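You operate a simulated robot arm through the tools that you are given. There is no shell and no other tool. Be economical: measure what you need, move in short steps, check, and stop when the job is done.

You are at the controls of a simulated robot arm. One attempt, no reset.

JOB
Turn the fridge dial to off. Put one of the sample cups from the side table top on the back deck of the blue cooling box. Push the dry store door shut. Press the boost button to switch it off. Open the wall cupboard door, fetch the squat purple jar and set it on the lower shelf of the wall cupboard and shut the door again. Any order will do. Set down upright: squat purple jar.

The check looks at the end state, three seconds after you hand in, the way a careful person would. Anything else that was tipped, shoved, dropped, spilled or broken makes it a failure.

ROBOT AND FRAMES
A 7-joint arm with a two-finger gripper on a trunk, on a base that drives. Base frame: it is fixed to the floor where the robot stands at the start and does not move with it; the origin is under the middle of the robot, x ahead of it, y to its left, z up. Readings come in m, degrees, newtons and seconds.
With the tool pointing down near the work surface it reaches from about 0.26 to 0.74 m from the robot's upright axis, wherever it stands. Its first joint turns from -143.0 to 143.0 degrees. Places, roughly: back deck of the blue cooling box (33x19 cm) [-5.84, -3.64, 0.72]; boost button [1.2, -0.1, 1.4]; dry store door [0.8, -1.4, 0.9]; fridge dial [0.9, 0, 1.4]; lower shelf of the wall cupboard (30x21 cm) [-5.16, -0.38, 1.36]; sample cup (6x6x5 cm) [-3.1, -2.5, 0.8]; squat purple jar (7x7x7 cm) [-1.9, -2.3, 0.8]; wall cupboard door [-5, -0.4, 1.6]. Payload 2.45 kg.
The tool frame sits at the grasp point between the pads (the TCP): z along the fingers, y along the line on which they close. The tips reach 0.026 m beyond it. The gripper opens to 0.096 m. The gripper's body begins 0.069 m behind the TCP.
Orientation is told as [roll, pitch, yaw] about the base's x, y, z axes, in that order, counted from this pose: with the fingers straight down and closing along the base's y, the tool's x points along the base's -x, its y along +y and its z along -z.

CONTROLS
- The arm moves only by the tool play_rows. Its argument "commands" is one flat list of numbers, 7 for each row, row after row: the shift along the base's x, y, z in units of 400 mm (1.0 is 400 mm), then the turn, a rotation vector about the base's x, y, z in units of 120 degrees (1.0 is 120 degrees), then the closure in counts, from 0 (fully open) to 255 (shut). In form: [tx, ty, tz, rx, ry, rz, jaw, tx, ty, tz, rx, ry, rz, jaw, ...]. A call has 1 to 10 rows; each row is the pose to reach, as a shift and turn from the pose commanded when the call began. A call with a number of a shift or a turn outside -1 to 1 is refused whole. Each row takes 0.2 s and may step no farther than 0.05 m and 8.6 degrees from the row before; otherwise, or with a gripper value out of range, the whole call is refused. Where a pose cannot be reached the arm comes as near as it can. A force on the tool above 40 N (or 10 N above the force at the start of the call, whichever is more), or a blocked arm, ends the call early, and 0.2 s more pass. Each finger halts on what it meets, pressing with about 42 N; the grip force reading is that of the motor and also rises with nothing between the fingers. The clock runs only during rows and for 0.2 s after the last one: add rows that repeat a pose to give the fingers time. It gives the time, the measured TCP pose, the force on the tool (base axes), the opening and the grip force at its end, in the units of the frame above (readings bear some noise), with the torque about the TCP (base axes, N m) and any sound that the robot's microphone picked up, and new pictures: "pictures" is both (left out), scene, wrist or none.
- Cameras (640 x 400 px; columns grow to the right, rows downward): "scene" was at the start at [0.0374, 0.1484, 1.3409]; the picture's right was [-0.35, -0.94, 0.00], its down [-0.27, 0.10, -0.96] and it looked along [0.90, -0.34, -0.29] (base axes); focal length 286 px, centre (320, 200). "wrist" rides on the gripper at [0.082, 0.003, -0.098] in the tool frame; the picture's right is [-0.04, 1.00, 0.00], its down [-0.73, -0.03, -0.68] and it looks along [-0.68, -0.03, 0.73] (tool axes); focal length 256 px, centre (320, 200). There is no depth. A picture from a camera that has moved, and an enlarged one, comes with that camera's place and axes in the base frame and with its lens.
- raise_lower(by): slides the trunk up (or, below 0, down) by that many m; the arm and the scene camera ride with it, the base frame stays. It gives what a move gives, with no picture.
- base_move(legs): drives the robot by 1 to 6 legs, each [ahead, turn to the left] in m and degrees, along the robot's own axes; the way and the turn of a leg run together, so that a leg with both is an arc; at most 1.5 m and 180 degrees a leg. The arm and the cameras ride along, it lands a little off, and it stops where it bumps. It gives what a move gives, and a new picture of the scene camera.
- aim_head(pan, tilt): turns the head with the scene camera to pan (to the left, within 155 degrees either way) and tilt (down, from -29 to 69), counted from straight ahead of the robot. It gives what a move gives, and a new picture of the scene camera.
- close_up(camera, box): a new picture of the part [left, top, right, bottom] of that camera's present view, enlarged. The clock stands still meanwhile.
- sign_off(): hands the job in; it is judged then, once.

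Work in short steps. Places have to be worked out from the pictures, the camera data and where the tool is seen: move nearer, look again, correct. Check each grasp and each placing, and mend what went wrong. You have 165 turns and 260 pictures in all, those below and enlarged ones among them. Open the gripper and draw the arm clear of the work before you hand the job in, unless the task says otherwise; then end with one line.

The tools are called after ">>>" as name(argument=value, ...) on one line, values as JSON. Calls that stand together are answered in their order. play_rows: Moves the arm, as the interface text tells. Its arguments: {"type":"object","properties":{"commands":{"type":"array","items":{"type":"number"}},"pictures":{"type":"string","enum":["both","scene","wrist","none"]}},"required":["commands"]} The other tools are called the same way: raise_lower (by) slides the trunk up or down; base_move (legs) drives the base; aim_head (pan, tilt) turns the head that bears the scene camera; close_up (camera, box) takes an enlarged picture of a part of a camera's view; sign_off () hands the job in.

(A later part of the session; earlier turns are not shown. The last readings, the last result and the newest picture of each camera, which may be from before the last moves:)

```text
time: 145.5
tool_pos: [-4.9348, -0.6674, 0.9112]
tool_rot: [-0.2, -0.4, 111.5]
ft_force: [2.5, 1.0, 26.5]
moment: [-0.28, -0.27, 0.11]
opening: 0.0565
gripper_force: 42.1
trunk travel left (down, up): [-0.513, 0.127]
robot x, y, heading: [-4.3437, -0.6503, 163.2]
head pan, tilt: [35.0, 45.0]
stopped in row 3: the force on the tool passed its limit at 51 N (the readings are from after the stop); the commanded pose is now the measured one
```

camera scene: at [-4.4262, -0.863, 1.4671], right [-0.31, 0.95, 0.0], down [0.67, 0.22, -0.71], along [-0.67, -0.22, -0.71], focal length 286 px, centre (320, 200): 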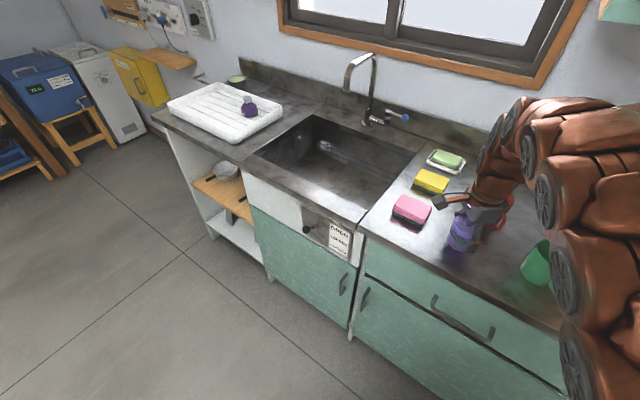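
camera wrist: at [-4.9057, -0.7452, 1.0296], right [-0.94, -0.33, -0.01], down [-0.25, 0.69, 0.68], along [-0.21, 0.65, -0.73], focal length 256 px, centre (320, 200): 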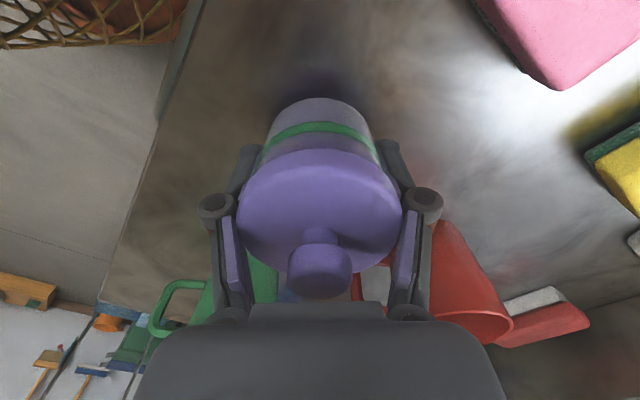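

Contact at TCP z 0.911. Release partly, then withdraw straight up.

>>> play_rows(commands=[0, 0, 0.008, 0, 0, 0, 60, 0, 0, 0.008, 0, 0, 0, 60, 0, 0, 0.008, 0, 0, 0, 60, 0, 0, 0.04, 0, 0, 0, 60, 0, 0, 0.1, 0, 0, 0, 60, 0, 0, 0.2, 0, 0, 0, 60, 0, 0, 0.3, 0, 0, 0, 60])

```text
time: 147.1
tool_pos: [-4.9373, -0.6674, 1.0298]
tool_rot: [-0.4, -0.3, 111.5]
ft_force: [0.0, 0.2, 0.7]
moment: [0.0, -0.03, -0.06]
opening: 0.0736
gripper_force: 0.0
trunk travel left (down, up): [-0.513, 0.127]
robot x, y, heading: [-4.3446, -0.6474, 163.1]
head pan, tilt: [35.0, 45.0]
camera scene: at [-4.4264, -0.8631, 1.4671], right [-0.31, 0.95, 0.0], down [0.67, 0.22, -0.71], along [-0.67, -0.22, -0.71], focal length 286 px, centre (320, 200)
camera wrist: at [-4.9096, -0.7449, 1.1266], right [-0.94, -0.33, -0.01], down [-0.24, 0.69, 0.68], along [-0.22, 0.65, -0.73], focal length 256 px, centre (320, 200)
```

scene: 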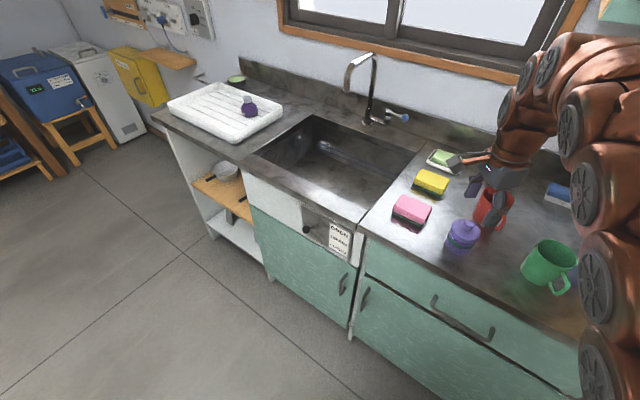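
wrist: 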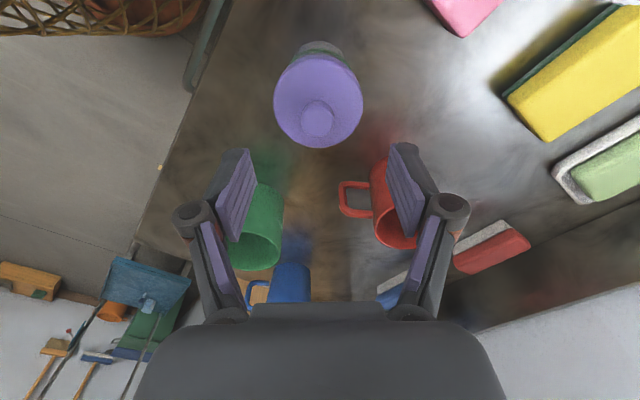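

The jar stands upright on the counter at ≈(-4.935, -0.667). Next: withdraw, raise, and yaw the tool toward the cupboard.

>>> play_rows(commands=[0.045, -0.013, 0.07, 0, 0, 0.054, 0, 0.09, -0.026, 0.14, 0, 0, 0.108, 0, 0.135, -0.039, 0.21, 0, 0, 0.162, 0, 0.18, -0.052, 0.28, 0, 0, 0.216, 0, 0.225, -0.065, 0.35, 0, 0, 0.27, 0, 0.27, -0.078, 0.42, 0, 0, 0.324, 0, 0.315, -0.091, 0.49, 0, 0, 0.378, 0, 0.36, -0.105, 0.55, 0, 0, 0.431, 0], pictures="none")

>>> play_rows(commands=[0, 0, 0.02, 0.0205, 0.067, 0, 0, 0, 0, 0.04, 0.041, 0.134, 0, 0, 0, 0, 0.06, 0.0615, 0.201, 0, 0, 0, 0, 0.08, 0.082, 0.268, 0, 0, 0, 0, 0.1, 0.1025, 0.335, 0, 0, 0, 0, 0.12, 0.123, 0.402, 0, 0, 0, 0, 0.14, 0.1435, 0.469, 0, 0, 0, 0, 0.16, 0.164, 0.536, 0, 0, 0, 0, 0.18, 0.1845, 0.603, 0, 0, 0, 0, 0.2, 0.203, 0.667, 0, 0], pictures="both")

```text
time: 148.9
tool_pos: [-4.7941, -0.718, 1.2233]
tool_rot: [-0.1, -0.4, 163.3]
ft_force: [0.2, 1.9, 1.1]
moment: [-0.23, -0.01, -0.01]
opening: 0.0961
gripper_force: 0.1
out of reach, approached as far as the arm can: row 8
trunk travel left (down, up): [-0.513, 0.127]
robot x, y, heading: [-4.3445, -0.6514, 163.3]
head pan, tilt: [35.0, 45.0]
```

```text
time: 150.4
tool_pos: [-4.7898, -0.747, 1.2768]
tool_rot: [22.8, -43.1, 153.3]
ft_force: [0.0, -0.3, -0.4]
moment: [-0.04, 0.01, 0.0]
opening: 0.096
gripper_force: 0.0
trunk travel left (down, up): [-0.513, 0.127]
robot x, y, heading: [-4.3449, -0.6486, 163.1]
head pan, tilt: [35.0, 45.0]
stopped in row 7: the arm was blocked; the commanded pose is now the measured one
camera scene: at [-4.4258, -0.8604, 1.463], right [-0.29, 0.96, 0.0], down [0.71, 0.21, -0.67], along [-0.64, -0.19, -0.74], focal length 286 px, centre (320, 200)
camera wrist: at [-4.6639, -0.7693, 1.2881], right [-0.2, -0.93, 0.31], down [0.03, 0.31, 0.95], along [-0.98, 0.2, -0.04], focal length 256 px, centre (320, 200)
```

scene: 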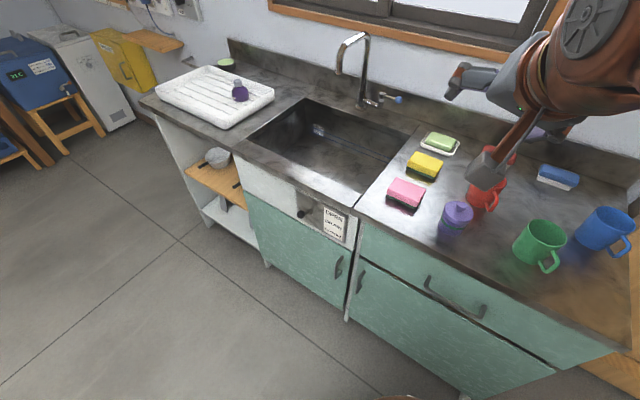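
wrist: 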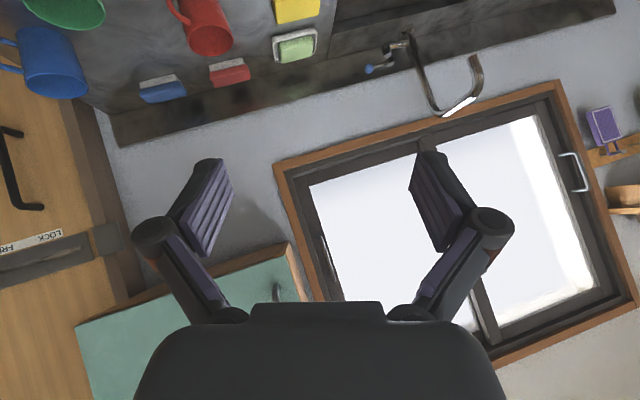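

The arm folded to its limit (elbow near the head). Extend outward to a pose square with the cupboard while finishing the rotation.

>>> play_rows(commands=[-0.05, 0.05, 0.05, 0.018, 0.027, -0.009, 0, -0.09, 0.1, 0.11, 0.053, 0.082, -0.026, 0, -0.12, 0.15, 0.17, 0.089, 0.136, -0.043, 0, -0.15, 0.2, 0.23, 0.125, 0.19, -0.06, 0, -0.17, 0.25, 0.29, 0.16, 0.245, -0.077, 0, -0.2, 0.29, 0.358, 0.195, 0.3, -0.094, 0, -0.2, 0.29, 0.358, 0.2147, 0.327, -0.103, 0], pictures="wrist")

>>> aim_head(pan=15, tilt=5)

```text
time: 152.0
tool_pos: [-4.8696, -0.6291, 1.4226]
tool_rot: [62.9, -89.3, 100.4]
ft_force: [-0.9, 0.0, -0.3]
moment: [0.01, 0.02, 0.03]
opening: 0.0959
gripper_force: 0.1
trunk travel left (down, up): [-0.513, 0.127]
robot x, y, heading: [-4.3453, -0.6485, 163.2]
head pan, tilt: [35.0, 45.0]
camera wrist: at [-4.7753, -0.6611, 1.3402], right [-0.29, -0.96, 0.05], down [0.66, -0.16, 0.74], along [-0.7, 0.24, 0.67], focal length 256 px, centre (320, 200)
```

wrist: 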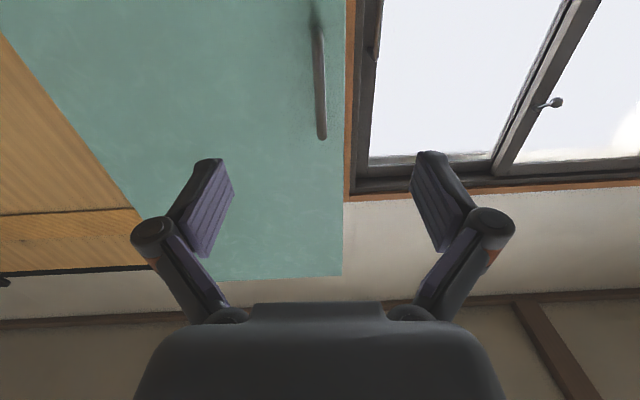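

```text
time: 153.1
tool_pos: [-4.8679, -0.6294, 1.422]
tool_rot: [71.0, -89.3, 92.4]
ft_force: [0.7, 0.7, -0.6]
moment: [-0.02, 0.01, 0.03]
opening: 0.0955
gripper_force: 0.1
trunk travel left (down, up): [-0.513, 0.127]
robot x, y, heading: [-4.3456, -0.645, 163.1]
head pan, tilt: [15.0, 5.0]
camera scene: at [-4.4407, -0.8347, 1.53], right [0.03, 1.0, 0.0], down [0.09, 0.0, -1.0], along [-1.0, 0.03, -0.09], focal length 286 px, centre (320, 200)
```

scene: 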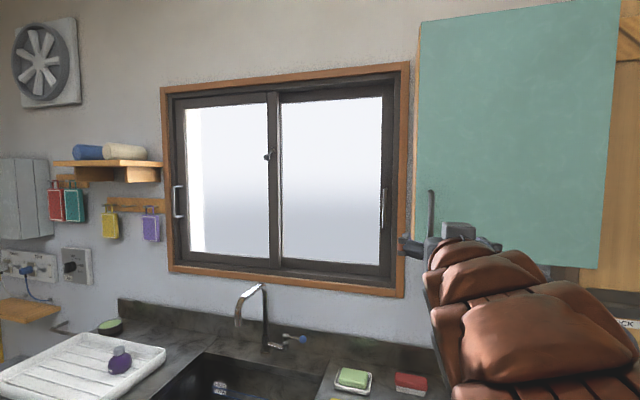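

The handle (z≈1.39–1.48) is laterally aligned with the gripper. Advance around it in small steps.

>>> play_rows(commands=[-0.06, 0.018, 0.045, 0, 0, 0, 0, -0.12, 0.0365, 0.045, 0, 0, 0, 0, -0.167, 0.051, 0.045, 0, 0, 0, 0, -0.2, 0.061, 0.045, 0, 0, 0, 0, -0.215, 0.0657, 0.045, 0, 0, 0, 0])

>>> close_up(camera="scene", box=[370, 140, 570, 280])

```text
time: 154.3
tool_pos: [-4.9546, -0.6044, 1.4383]
tool_rot: [18.2, -89.8, 144.7]
ft_force: [-0.4, 0.7, 0.2]
moment: [0.02, 0.03, 0.04]
opening: 0.0963
gripper_force: 0.0
trunk travel left (down, up): [-0.513, 0.127]
robot x, y, heading: [-4.3455, -0.6502, 163.2]
head pan, tilt: [15.0, 5.0]
camera scene: at [-4.4407, -0.8347, 1.5301], right [0.03, 1.0, 0.0], down [0.09, 0.0, -1.0], along [-1.0, 0.03, -0.09], focal length 286 px, centre (320, 200)
camera wrist: at [-4.8604, -0.6351, 1.3574], right [-0.29, -0.96, 0.04], down [0.66, -0.17, 0.73], along [-0.69, 0.24, 0.68], focal length 256 px, centre (320, 200)
```

scene: 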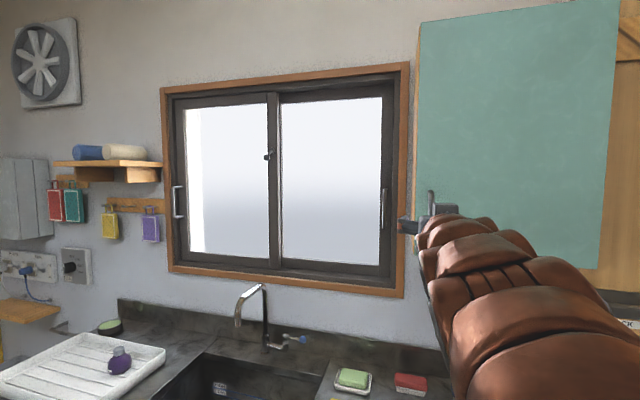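
wrist: 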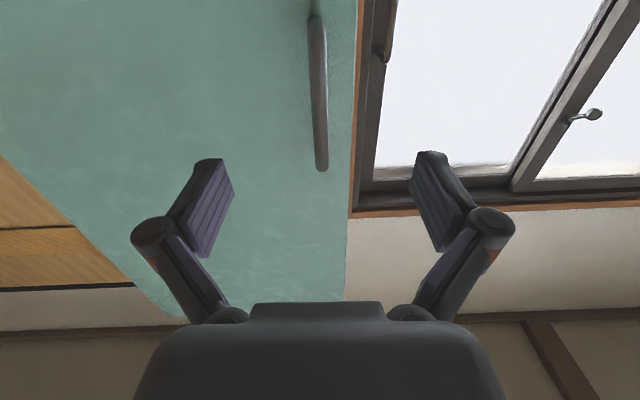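

```text
2.86 times, centred on (470, 210) of scene
camera zoom: at [-4.4407, -0.8347, 1.5301], right [0.03, 1.0, 0.0], down [0.09, 0.0, -1.0], along [-1.0, 0.03, -0.09], focal length 816 px, centre (-109, 171)
```

zoom: 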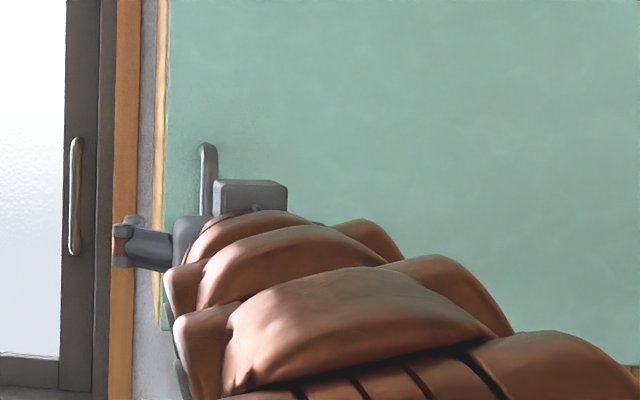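

Handle bar triangulated at (-5.026, -0.582), about 7.5 cm ahead of the TCP. Advance 6.5 cm and close.

>>> play_rows(commands=[-0.06, 0.018, 0, 0, 0, 0, 0, -0.12, 0.0365, 0, 0, 0, 0, 0, -0.144, 0.044, 0, 0, 0, 0, 0, -0.158, 0.048, 0, 0, 0, 0, 0, -0.158, 0.048, 0, 0, 0, 0, 255, -0.158, 0.048, 0, 0, 0, 0, 255, -0.158, 0.048, 0, 0, 0, 0, 255, -0.158, 0.048, 0, 0, 0, 0, 255, -0.158, 0.048, 0, 0, 0, 0, 255, -0.158, 0.048, 0, 0, 0, 0, 255])

```text
time: 156.5
tool_pos: [-5.0172, -0.585, 1.4376]
tool_rot: [46.9, -90.0, 116.0]
ft_force: [1.1, 1.5, 0.4]
moment: [0.04, 0.02, -0.03]
opening: 0.0115
gripper_force: 38.8
trunk travel left (down, up): [-0.513, 0.127]
robot x, y, heading: [-4.3449, -0.6488, 163.2]
head pan, tilt: [15.0, 5.0]
camera scene: at [-4.4407, -0.8345, 1.5301], right [0.03, 1.0, 0.0], down [0.09, 0.0, -1.0], along [-1.0, 0.03, -0.09], focal length 286 px, centre (320, 200)
camera wrist: at [-4.9234, -0.6157, 1.3565], right [-0.29, -0.96, 0.04], down [0.66, -0.17, 0.73], along [-0.69, 0.24, 0.68], focal length 256 px, centre (320, 200)
```

scene: 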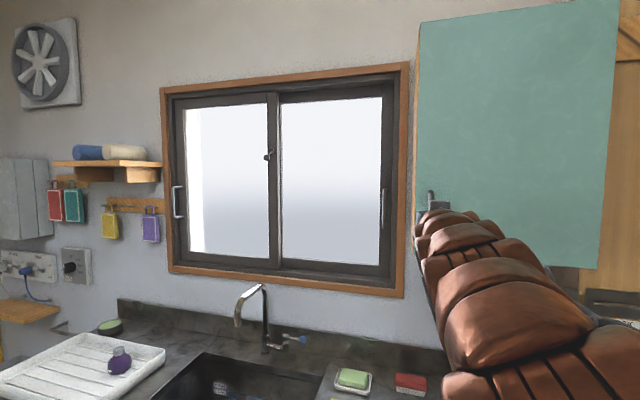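
wrist: 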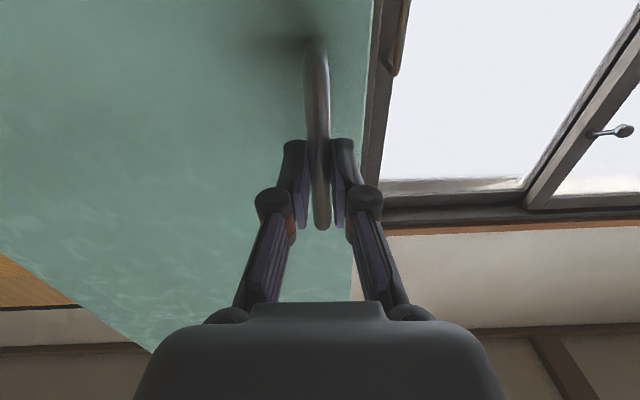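

Handle gripped (11.5 mm bar). Pull along the arc about the hinge ≈ (-4.98, -0.30), 37° for a start.

>>> play_rows(commands=[0.0945, -0.008, 0, 0, 0, 0.0625, 255, 0.189, -0.004, 0, 0, 0, 0.125, 255, 0.282, 0.012, 0, 0, 0, 0.1875, 255, 0.3715, 0.0415, 0, 0, 0, 0.25, 255, 0.458, 0.081, 0, 0, 0, 0.3125, 255])

```text
time: 157.7
tool_pos: [-4.8373, -0.5466, 1.4394]
tool_rot: [155.0, -89.7, 45.4]
ft_force: [-10.9, 25.1, -12.0]
moment: [-0.28, 0.71, -0.49]
opening: 0.0115
gripper_force: 37.9
trunk travel left (down, up): [-0.513, 0.127]
robot x, y, heading: [-4.3441, -0.6473, 162.9]
head pan, tilt: [15.0, 5.0]
camera scene: at [-4.4427, -0.8316, 1.5305], right [0.03, 1.0, 0.0], down [0.09, 0.0, -1.0], along [-1.0, 0.03, -0.09], focal length 286 px, centre (320, 200)
camera wrist: at [-4.7431, -0.5146, 1.3572], right [0.35, -0.94, 0.04], down [0.63, 0.27, 0.73], along [-0.7, -0.23, 0.68], focal length 256 px, centre (320, 200)
```

scene: 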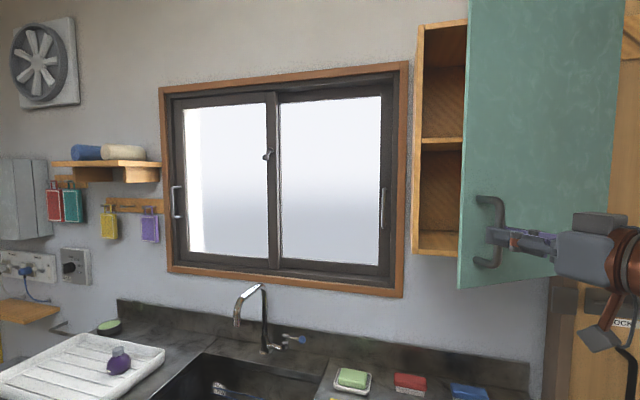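
wrist: 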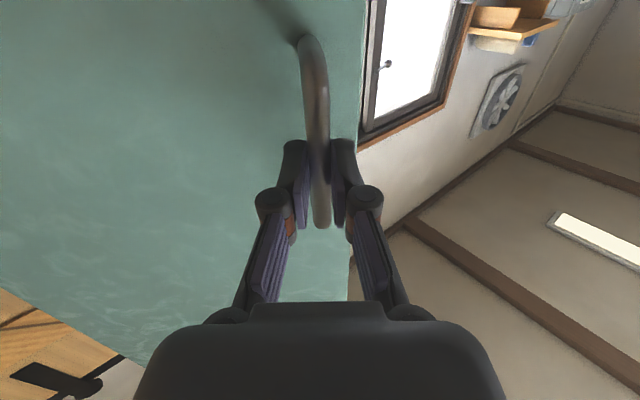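

The door is ~37° open. Release the handle and back the fingers off.

>>> play_rows(commands=[0, 0, 0, 0, 0, 0, 0, 0, 0, 0, 0, 0, 0, 0, 0, 0, 0, 0, 0, 0, 0, 0, 0, 0, 0, 0, 0, 0, 0.047, 0.0175, 0, 0, 0, 0, 0, 0.094, 0.035, 0, 0, 0, 0, 0, 0.14, 0.052, 0, 0, 0, 0, 0])

```text
time: 159.3
tool_pos: [-4.7781, -0.5311, 1.4384]
tool_rot: [8.3, -89.9, -167.8]
ft_force: [-0.6, -0.4, -0.1]
moment: [0.01, 0.03, 0.05]
opening: 0.0958
gripper_force: 0.0
trunk travel left (down, up): [-0.513, 0.127]
robot x, y, heading: [-4.3432, -0.6479, 163.2]
head pan, tilt: [15.0, 5.0]
camera scene: at [-4.4408, -0.8344, 1.5301], right [0.03, 1.0, 0.0], down [0.09, 0.0, -1.0], along [-1.0, 0.03, -0.09], focal length 286 px, centre (320, 200)
camera wrist: at [-4.6849, -0.4985, 1.3566], right [0.35, -0.94, 0.04], down [0.62, 0.27, 0.74], along [-0.7, -0.23, 0.68], focal length 256 px, centre (320, 200)
```

scene: 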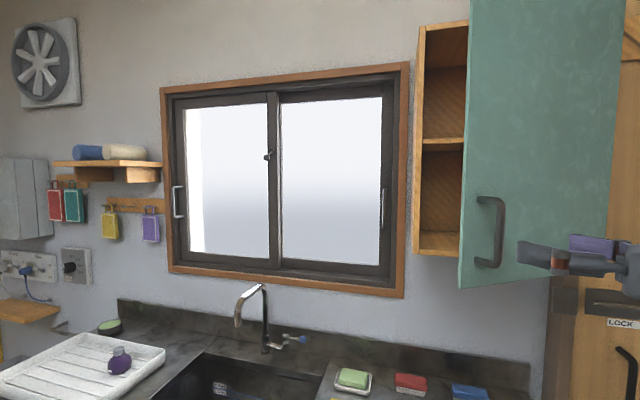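
wrist: 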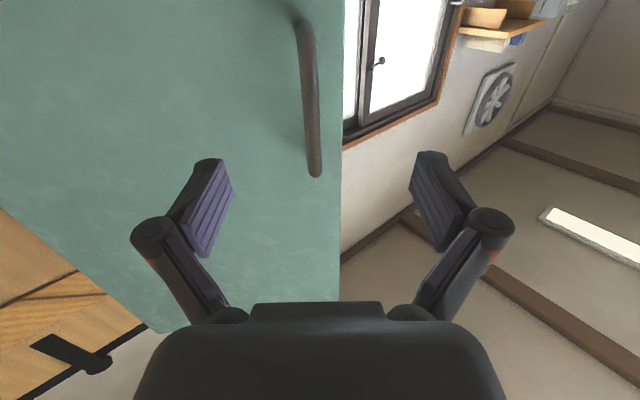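

Back the base 0.12 m, then square the tool and move the closed fingers to the left of the door's free edge.

>>> base_move(legs=[[-0.12, 0]])

>>> play_rows(commands=[0, 0, 0.02, 0, 0, -0.0625, 255, -0.05, -0.05, 0.05, 0, 0, -0.125, 255, -0.11, -0.12, 0.1, 0, 0, -0.1875, 255, -0.18, -0.2, 0.13, 0, 0, -0.25, 255, -0.25, -0.28, 0.15, 0, 0, -0.3125, 255, -0.33, -0.36, 0.15, 0, 0, -0.3125, 255])

```text
time: 160.5
tool_pos: [-4.6619, -0.5659, 1.4385]
tool_rot: [31.8, -89.8, 168.8]
ft_force: [0.9, -0.5, -0.3]
moment: [0.03, 0.03, 0.01]
opening: 0.0961
gripper_force: 0.0
trunk travel left (down, up): [-0.513, 0.127]
robot x, y, heading: [-4.2259, -0.6797, 163.3]
head pan, tilt: [15.0, 5.0]
camera scene: at [-4.3238, -0.87, 1.5301], right [0.03, 1.0, 0.0], down [0.09, 0.0, -1.0], along [-1.0, 0.03, -0.09], focal length 286 px, centre (320, 200)
```

scene: 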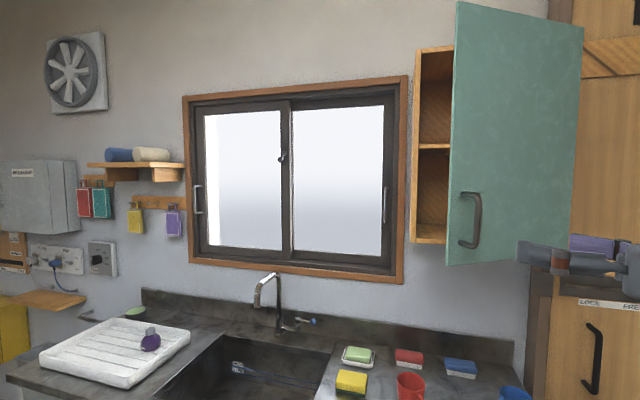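

```text
time: 161.9
tool_pos: [-4.7926, -0.7098, 1.5002]
tool_rot: [104.6, -89.8, 58.7]
ft_force: [0.6, 0.3, 1.4]
moment: [0.01, -0.01, 0.1]
opening: 0.0002
gripper_force: 28.4
trunk travel left (down, up): [-0.513, 0.127]
robot x, y, heading: [-4.2284, -0.6825, 163.0]
head pan, tilt: [15.0, 5.0]
camera scene: at [-4.3229, -0.8693, 1.5303], right [0.03, 1.0, 0.0], down [0.09, 0.0, -1.0], along [-1.0, 0.03, -0.09], focal length 286 px, centre (320, 200)
camera wrist: at [-4.6996, -0.7403, 1.4187], right [-0.29, -0.96, 0.04], down [0.66, -0.17, 0.73], along [-0.69, 0.24, 0.68], focal length 256 px, centre (320, 200)
```

scene: 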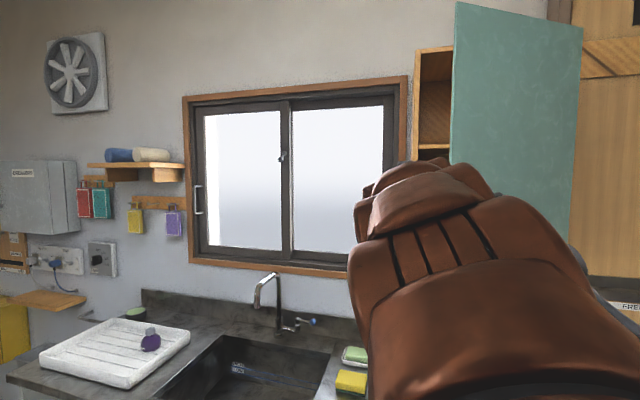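
wrist: 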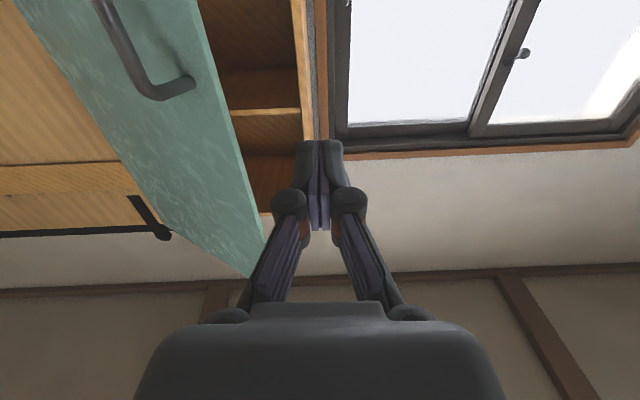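

The fingertips are just left of the door's edge. Move forward past the edge, then sweep right to push the door open from inside.

>>> play_rows(commands=[-0.094, 0.0275, 0, 0, 0, 0, 255, -0.188, 0.055, 0, 0, 0, 0, 255, -0.283, 0.083, 0, 0, 0, 0, 255, -0.255, 0.179, 0, 0, 0, 0, 255, -0.227, 0.275, 0, 0, 0, 0, 255, -0.199, 0.371, 0, 0, 0, 0, 255, -0.171, 0.467, 0, 0, 0, 0, 255, -0.143, 0.563, 0, 0, 0, 0, 255, -0.115, 0.659, 0, 0, 0, 0, 255])

```text
time: 163.2
tool_pos: [-4.8792, -0.6047, 1.4974]
tool_rot: [-30.1, -89.9, -165.8]
ft_force: [9.4, -23.6, -8.9]
moment: [-0.16, 0.0, -0.03]
opening: 0.0
gripper_force: 29.2
trunk travel left (down, up): [-0.513, 0.127]
robot x, y, heading: [-4.2296, -0.6829, 163.4]
head pan, tilt: [15.0, 5.0]
stopped in row 6: the force on the tool passed its limit at 54 N (the readings are from after the stop); the commanded pose is now the measured one
camera scene: at [-4.321, -0.8732, 1.5298], right [0.03, 1.0, 0.0], down [0.09, 0.0, -1.0], along [-1.0, 0.03, -0.09], focal length 286 px, centre (320, 200)
camera wrist: at [-4.7854, -0.6344, 1.4169], right [-0.28, -0.96, 0.04], down [0.66, -0.16, 0.73], along [-0.7, 0.23, 0.68], focal length 256 px, centre (320, 200)
```

scene: 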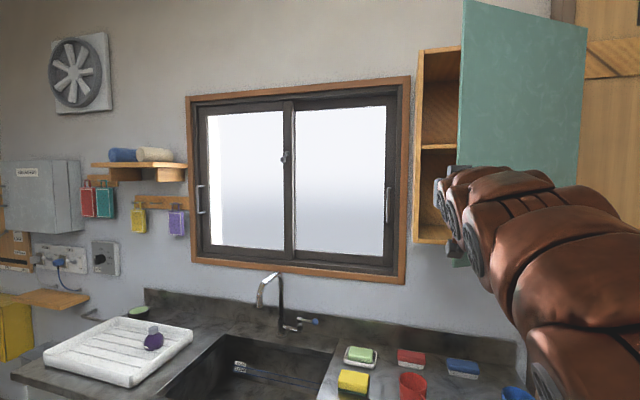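
wrist: 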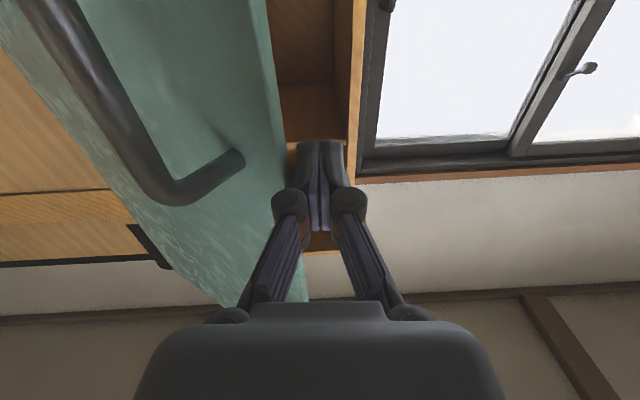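

The gripper body hit the door's edge end-on. I'll back off left, yaw the tool 40° to the right so that the fingers hook behind the edge.

>>> play_rows(commands=[-0.005, -0.07, 0, 0, 0, -0.03, 255, -0.01, -0.14, 0, 0, 0, -0.1, 255, -0.016, -0.19, 0, 0, 0, -0.17, 255, -0.022, -0.21, 0, 0, 0, -0.24, 255, -0.022, -0.21, 0, 0, 0, -0.3, 255, -0.022, -0.21, 0, 0, 0, -0.333, 255, -0.036, -0.14, 0, 0, 0, -0.333, 255, -0.05, -0.07, 0, 0, 0, -0.333, 255, -0.0635, 0.0, 0, 0, 0, -0.333, 255])

```text
time: 164.6
tool_pos: [-4.786, -0.5733, 1.5903]
tool_rot: [119.4, -80.6, -4.7]
ft_force: [13.7, -19.6, -6.6]
moment: [-0.74, -0.48, -0.12]
opening: 0.0
gripper_force: 28.4
trunk travel left (down, up): [-0.513, 0.127]
robot x, y, heading: [-4.2281, -0.6818, 163.4]
head pan, tilt: [15.0, 5.0]
stopped in row 6: the force on the tool passed its limit at 82 N (the readings are from after the stop); the commanded pose is now the measured one
camera scene: at [-4.3215, -0.8707, 1.53], right [0.03, 1.0, 0.0], down [0.09, 0.0, -1.0], along [-1.0, 0.03, -0.09], focal length 286 px, centre (320, 200)
camera wrist: at [-4.762, -0.6616, 1.503], right [-0.89, -0.42, 0.18], down [0.42, -0.61, 0.66], along [-0.17, 0.67, 0.72], focal length 256 px, centre (320, 200)
```

scene: 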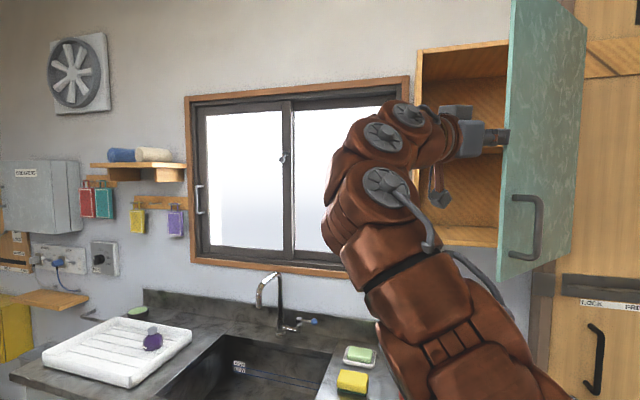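
wrist: 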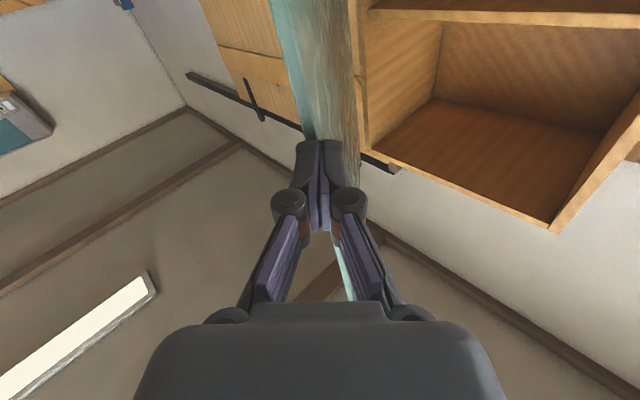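

Unplanned elbow shift, but the fingertips now rest on the door's inner face, with the door ~65° open. Push gently to the right.

>>> play_rows(commands=[0.021, 0.072, 0, 0, 0, 0, 255, 0.042, 0.144, 0, 0, 0, 0, 255, 0.063, 0.216, 0, 0, 0, 0, 255, 0.084, 0.288, 0, 0, 0, 0, 255, 0.105, 0.36, 0, 0, 0, 0, 255], pictures="scene")

>>> aim_head(pan=25, tilt=40)

```text
time: 164.9
tool_pos: [-4.7831, -0.5703, 1.5918]
tool_rot: [120.6, -80.3, -5.4]
ft_force: [9.5, -13.8, 1.4]
moment: [-0.23, 0.1, -0.06]
opening: 0.0
gripper_force: 28.4
trunk travel left (down, up): [-0.513, 0.127]
robot x, y, heading: [-4.2266, -0.6864, 163.3]
head pan, tilt: [15.0, 5.0]
stopped in row 1: the force on the tool passed its limit at 43 N (the readings are from after the stop); the commanded pose is now the measured one
camera scene: at [-4.3212, -0.8729, 1.53], right [0.03, 1.0, 0.0], down [0.09, 0.0, -1.0], along [-1.0, 0.03, -0.09], focal length 286 px, centre (320, 200)
```

scene: 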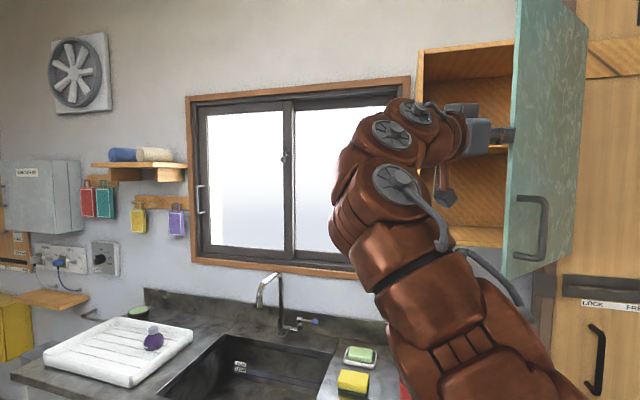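

```text
time: 165.9
tool_pos: [-4.7819, -0.5689, 1.5932]
tool_rot: [120.9, -80.3, -5.7]
ft_force: [13.5, -19.5, 9.1]
moment: [-0.04, -0.04, -0.06]
opening: 0.0
gripper_force: 28.2
trunk travel left (down, up): [-0.513, 0.127]
robot x, y, heading: [-4.2262, -0.6848, 163.5]
head pan, tilt: [25.0, 40.0]
camera scene: at [-4.3132, -0.8888, 1.4742], right [-0.15, 0.99, 0.0], down [0.63, 0.1, -0.77], along [-0.76, -0.11, -0.64], focal length 286 px, centre (320, 200)
```

scene: 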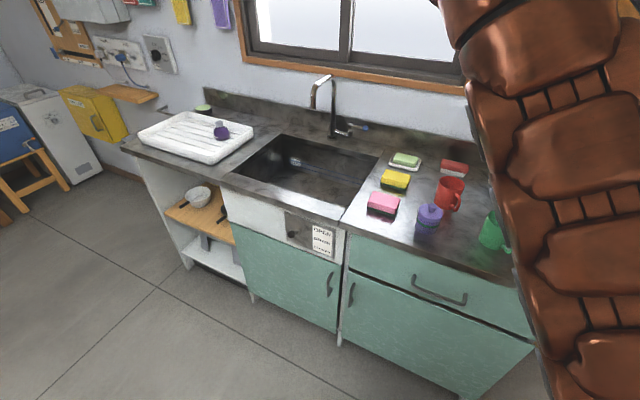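

Counter items and jar are untouched. The door is stiff; push slower.

>>> play_rows(commands=[0.009, 0.024, 0, 0, 0, 0, 255, 0.018, 0.048, 0, 0, 0, 0, 255, 0.027, 0.072, 0, 0, 0, 0, 255, 0.034, 0.096, 0, 0, 0, 0, 255, 0.041, 0.12, 0, 0, 0, 0, 255, 0.048, 0.144, 0, 0, 0, 0, 255, 0.055, 0.168, 0, 0, 0, 0, 255, 0.062, 0.192, 0, 0, 0, 0, 255, 0.069, 0.216, 0, 0, 0, 0, 255, 0.076, 0.24, 0, 0, 0, 0, 255], pictures="wrist")

>>> aim_head(pan=10, tilt=5)

```text
time: 166.4
tool_pos: [-4.7779, -0.5655, 1.5935]
tool_rot: [121.9, -80.4, -6.4]
ft_force: [23.8, -32.6, -13.2]
moment: [-0.63, -0.4, -0.09]
opening: 0.0
gripper_force: 28.8
trunk travel left (down, up): [-0.513, 0.127]
robot x, y, heading: [-4.2261, -0.6837, 163.5]
head pan, tilt: [25.0, 40.0]
stopped in row 2: the force on the tool passed its limit at 42 N (the readings are from after the stop); the commanded pose is now the measured one
camera wrist: at [-4.7518, -0.6542, 1.5052], right [-0.88, -0.43, 0.18], down [0.44, -0.61, 0.66], along [-0.17, 0.66, 0.73], focal length 256 px, centre (320, 200)
```

wrist: 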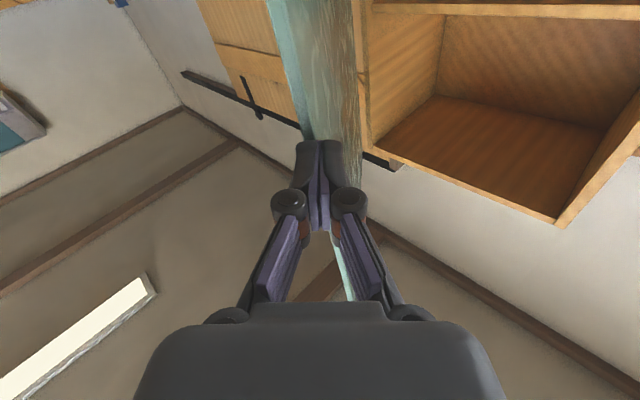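

```text
time: 167.4
tool_pos: [-4.7806, -0.5668, 1.5956]
tool_rot: [121.3, -80.5, -6.2]
ft_force: [24.1, -32.6, -9.0]
moment: [-0.57, -0.28, -0.39]
opening: 0.0
gripper_force: 28.4
trunk travel left (down, up): [-0.513, 0.127]
robot x, y, heading: [-4.2258, -0.6831, 163.7]
head pan, tilt: [10.0, 5.0]
camera scene: at [-4.3234, -0.882, 1.5286], right [0.11, 0.99, 0.01], down [0.09, 0.0, -1.0], along [-0.99, 0.11, -0.09], focal length 286 px, centre (320, 200)
```

scene: 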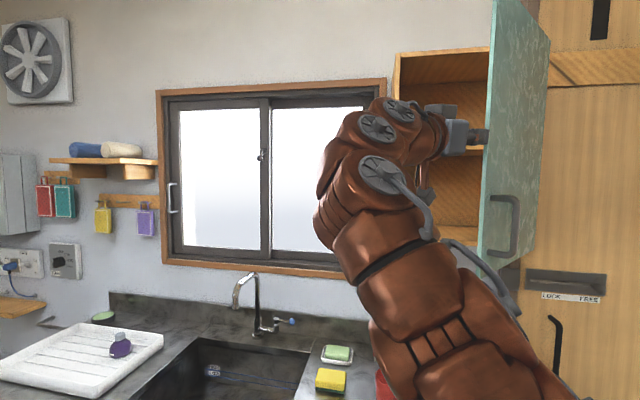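

Force direction shows the tips bear on the door's end edge. Back off left, go ~5 cm deeper behind the edge, then push right again.

>>> play_rows(commands=[-0.014, -0.048, 0, 0, 0, 0, 255, -0.028, -0.096, 0, 0, 0, 0, 255, -0.088, -0.079, 0, 0, 0, 0, 255, -0.148, -0.061, 0, 0, 0, 0, 255, -0.134, -0.013, 0, 0, 0, 0, 255, -0.12, 0.035, 0, 0, 0, 0, 255], pictures="both")

```text
time: 168.8
tool_pos: [-4.8297, -0.5407, 1.5891]
tool_rot: [120.5, -80.6, -5.3]
ft_force: [0.2, 1.5, -0.4]
moment: [-0.01, -0.01, 0.05]
opening: 0.0
gripper_force: 28.5
out of reach, approached as far as the arm can: row 3, 4, 5
trunk travel left (down, up): [-0.513, 0.127]
robot x, y, heading: [-4.2268, -0.6832, 163.5]
head pan, tilt: [10.0, 5.0]
camera scene: at [-4.3219, -0.8629, 1.5301], right [0.11, 0.99, 0.0], down [0.09, -0.01, -1.0], along [-0.99, 0.11, -0.09], focal length 286 px, centre (320, 200)
camera wrist: at [-4.8034, -0.63, 1.5008], right [-0.89, -0.43, 0.18], down [0.43, -0.61, 0.66], along [-0.17, 0.67, 0.73], focal length 256 px, centre (320, 200)
```

scene: 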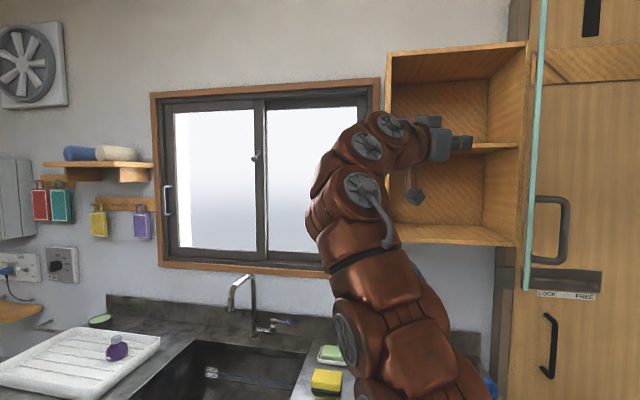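
wrist: 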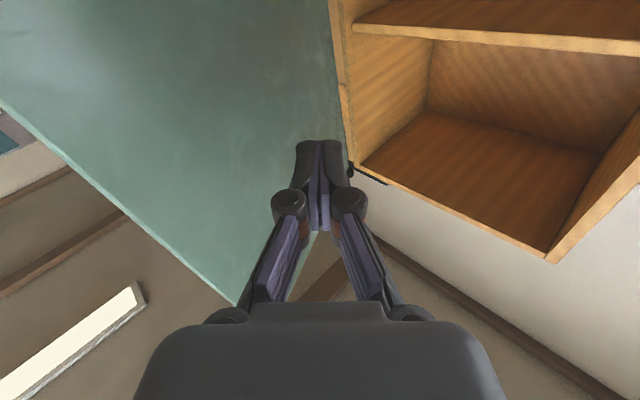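

The fingers are behind the door now and it is ~68° open with its inner face in view. Push further right.

>>> play_rows(commands=[0.014, 0.048, 0, 0, 0, 0, 255, 0.028, 0.096, 0, 0, 0, 0, 255, 0.042, 0.144, 0, 0, 0, 0, 255, 0.056, 0.192, 0, 0, 0, 0, 255, 0.07, 0.24, 0, 0, 0, 0, 255, 0.084, 0.288, 0, 0, 0, 0, 255, 0.098, 0.336, 0, 0, 0, 0, 255, 0.112, 0.384, 0, 0, 0, 0, 255, 0.126, 0.432, 0, 0, 0, 0, 255, 0.14, 0.48, 0, 0, 0, 0, 255], pictures="scene")

```text
time: 171.0
tool_pos: [-4.7747, -0.3501, 1.59]
tool_rot: [120.3, -80.6, -5.2]
ft_force: [0.2, 0.2, -0.8]
moment: [0.0, 0.0, -0.02]
opening: 0.0001
gripper_force: 28.3
trunk travel left (down, up): [-0.513, 0.127]
robot x, y, heading: [-4.2308, -0.6812, 163.4]
head pan, tilt: [10.0, 5.0]
camera scene: at [-4.3221, -0.8634, 1.5301], right [0.11, 0.99, 0.0], down [0.09, -0.01, -1.0], along [-0.99, 0.11, -0.09], focal length 286 px, centre (320, 200)
```

scene: 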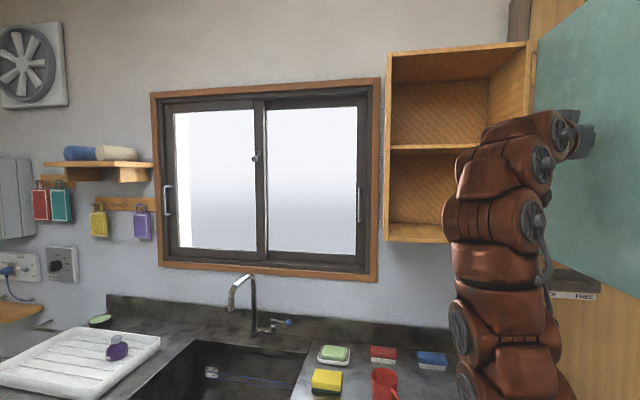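

Door is at ~95°. A bit more push for clearance.

>>> play_rows(commands=[0.017, 0.06, 0, 0, 0, 0, 255, 0.034, 0.12, 0, 0, 0, 0, 255, 0.051, 0.18, 0, 0, 0, 0, 255, 0.068, 0.24, 0, 0, 0, 0, 255], pictures="scene")

```text
time: 171.8
tool_pos: [-4.7582, -0.2892, 1.5914]
tool_rot: [121.9, -80.5, -5.4]
ft_force: [5.2, -24.1, -3.5]
moment: [-0.16, 0.06, -0.08]
opening: 0.0
gripper_force: 28.4
trunk travel left (down, up): [-0.513, 0.127]
robot x, y, heading: [-4.2271, -0.6868, 163.9]
head pan, tilt: [10.0, 5.0]
stopped in row 4: the force on the tool passed its limit at 51 N (the readings are from after the stop); the commanded pose is now the measured one
camera scene: at [-4.3206, -0.8666, 1.5298], right [0.11, 0.99, 0.0], down [0.09, -0.01, -1.0], along [-0.99, 0.11, -0.09], focal length 286 px, centre (320, 200)
```

scene: 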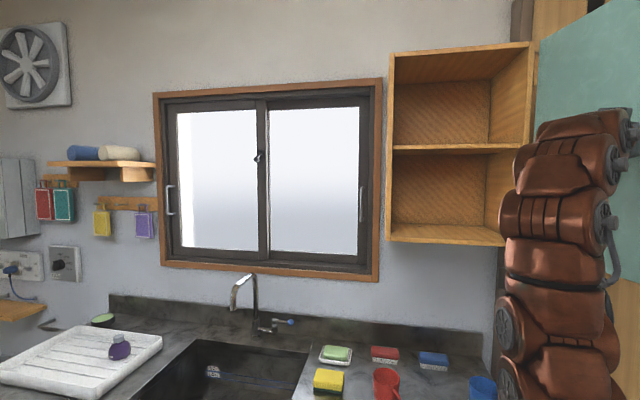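

The door is at its stop (~105°), lower shelf z≈1.37, clear height ≈0.22. I'll pick the jar with a 40°-down tilted tool (so it can be set inside). First swing the arm back to front with that tilt.

>>> play_rows(commands=[0.011, -0.087, -0.02, 0, 0, 0, 255, 0.022, -0.174, -0.04, -0.022, -0.0375, 0.0433, 255, 0.033, -0.261, -0.08, -0.044, -0.075, 0.0867, 255, 0.044, -0.348, -0.12, -0.066, -0.1125, 0.13, 255, 0.055, -0.435, -0.16, -0.088, -0.15, 0.1733, 255, 0.066, -0.522, -0.2, -0.11, -0.1875, 0.2167, 255, 0.077, -0.609, -0.25, -0.132, -0.225, 0.26, 255, 0.09, -0.69, -0.3, -0.154, -0.2625, 0.3033, 255, 0.1, -0.785, -0.35, -0.176, -0.3, 0.3467, 255, 0.1, -0.785, -0.35, -0.198, -0.3375, 0.39, 255])

```text
time: 174.1
tool_pos: [-4.7169, -0.5963, 1.4491]
tool_rot: [-0.6, -49.7, 163.2]
ft_force: [-0.5, -0.4, 0.1]
moment: [0.04, -0.02, -0.09]
opening: 0.0
gripper_force: 28.4
trunk travel left (down, up): [-0.513, 0.127]
robot x, y, heading: [-4.2246, -0.6857, 163.7]
head pan, tilt: [10.0, 5.0]
camera scene: at [-4.3219, -0.8641, 1.5301], right [0.11, 0.99, 0.0], down [0.09, -0.01, -1.0], along [-0.99, 0.11, -0.09], focal length 286 px, centre (320, 200)
camera wrist: at [-4.5949, -0.6371, 1.4504], right [-0.32, -0.95, 0.02], down [0.05, 0.01, 1.0], along [-0.95, 0.32, 0.04], focal length 256 px, centre (320, 200)
```

scene: 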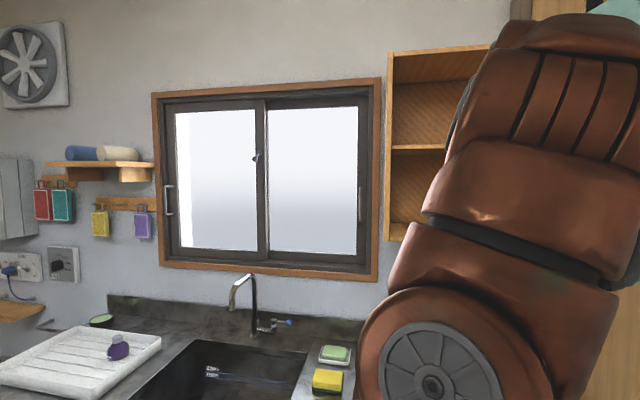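
wrist: 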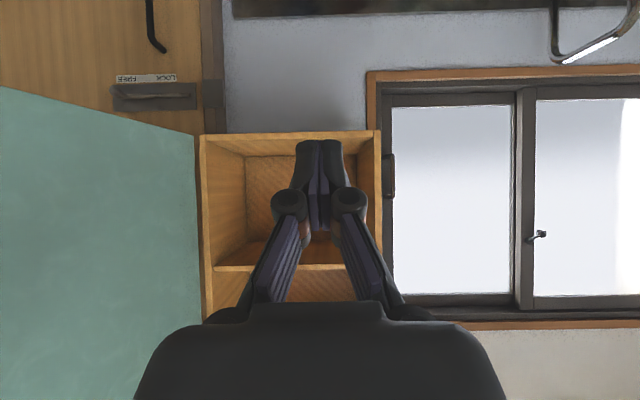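

Wrist view gives the lower compartment: z 1.36–1.58, v-range centred well. Now drive 0.12 m forward and lower the trunk 0.3 m to fetch the jar with the tilted tool.

>>> base_move(legs=[[0.1, 0]])

>>> raise_lower(by=-0.3)

>>> aim_head(pan=35, tilt=45)

```text
time: 175.2
tool_pos: [-4.8125, -0.5679, 1.4489]
tool_rot: [-0.6, -49.7, 163.2]
ft_force: [0.6, 0.8, 0.4]
moment: [-0.06, -0.01, 0.01]
opening: 0.0001
gripper_force: 28.1
trunk travel left (down, up): [-0.513, 0.127]
robot x, y, heading: [-4.3255, -0.6558, 163.6]
head pan, tilt: [10.0, 5.0]
camera scene: at [-4.4172, -0.8356, 1.5301], right [0.11, 0.99, 0.0], down [0.09, -0.01, -1.0], along [-0.99, 0.11, -0.09], focal length 286 px, centre (320, 200)
```

scene: 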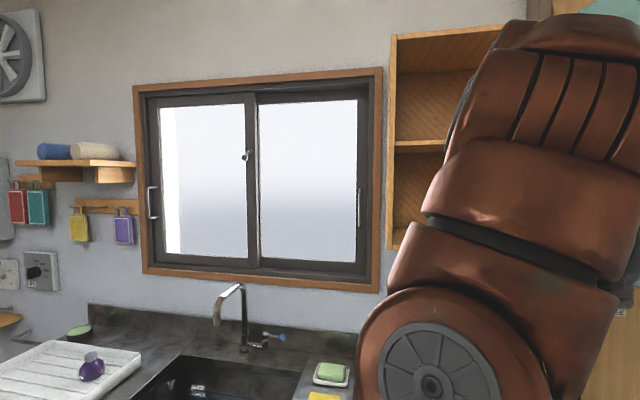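

```text
time: 178.2
tool_pos: [-4.8126, -0.5685, 1.1488]
tool_rot: [-0.6, -49.8, 163.1]
ft_force: [-0.9, -0.3, -0.5]
moment: [-0.02, 0.03, 0.03]
opening: 0.0001
gripper_force: 28.8
trunk travel left (down, up): [-0.213, 0.427]
robot x, y, heading: [-4.3221, -0.657, 163.5]
head pan, tilt: [10.0, 5.0]
```

```text
time: 179.3
tool_pos: [-4.813, -0.5687, 1.1489]
tool_rot: [-0.6, -49.9, 163.2]
ft_force: [0.0, -0.2, -0.1]
moment: [0.0, 0.04, 0.04]
opening: 0.0
gripper_force: 28.5
trunk travel left (down, up): [-0.213, 0.427]
robot x, y, heading: [-4.3214, -0.654, 163.8]
head pan, tilt: [35.0, 45.0]
camera scene: at [-4.4032, -0.8716, 1.1671], right [-0.32, 0.95, 0.0], down [0.67, 0.23, -0.71], along [-0.67, -0.23, -0.71], focal length 286 px, centre (320, 200)
```

scene: 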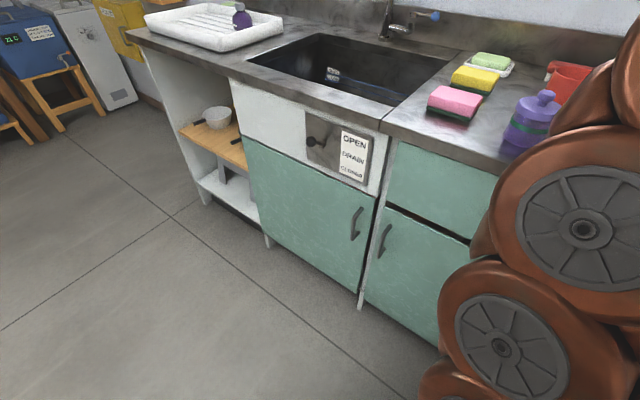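

Shift left and down to in front of the jar, opening the gripper.

>>> play_rows(commands=[-0.003, -0.066, -0.074, 0, 0, 0, 0, -0.006, -0.132, -0.148, 0, 0, 0, 0, -0.009, -0.198, -0.222, 0, 0, 0, 0, -0.012, -0.264, -0.296, 0, 0, 0, 0, -0.015, -0.33, -0.37, 0, 0, 0, 0])

```text
time: 180.7
tool_pos: [-4.8554, -0.5929, 1.0135]
tool_rot: [0.9, -46.7, 149.2]
ft_force: [0.2, -0.3, 0.0]
moment: [0.03, 0.0, 0.0]
opening: 0.0957
gripper_force: 0.1
out of reach, approached as far as the arm can: row 3, 4, 5
trunk travel left (down, up): [-0.213, 0.427]
robot x, y, heading: [-4.323, -0.6546, 163.8]
head pan, tilt: [35.0, 45.0]
stopped in row 5: the arm was blocked; the commanded pose is now the measured one
camera scene: at [-4.4033, -0.8717, 1.1671], right [-0.32, 0.95, 0.0], down [0.67, 0.23, -0.71], along [-0.67, -0.23, -0.71], focal length 286 px, centre (320, 200)
camera wrist: at [-4.7454, -0.6593, 1.0219], right [-0.52, -0.85, 0.04], down [0.01, 0.04, 1.0], along [-0.85, 0.52, -0.01], focal length 256 px, centre (320, 200)
```

scene: 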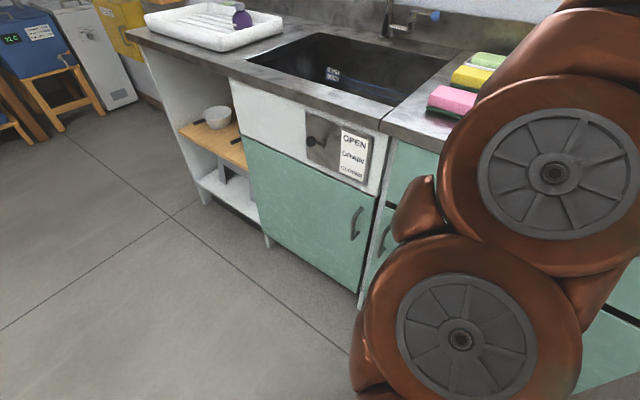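
wrist: 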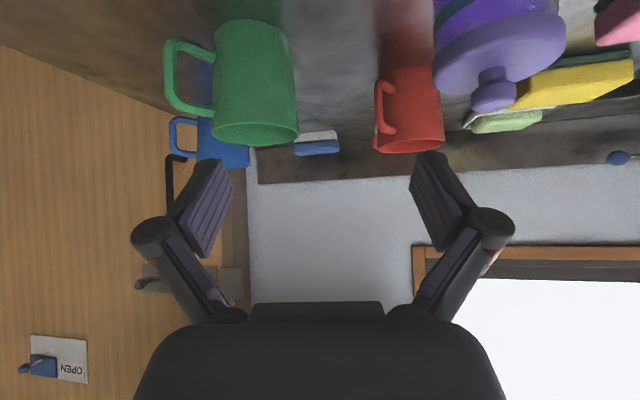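

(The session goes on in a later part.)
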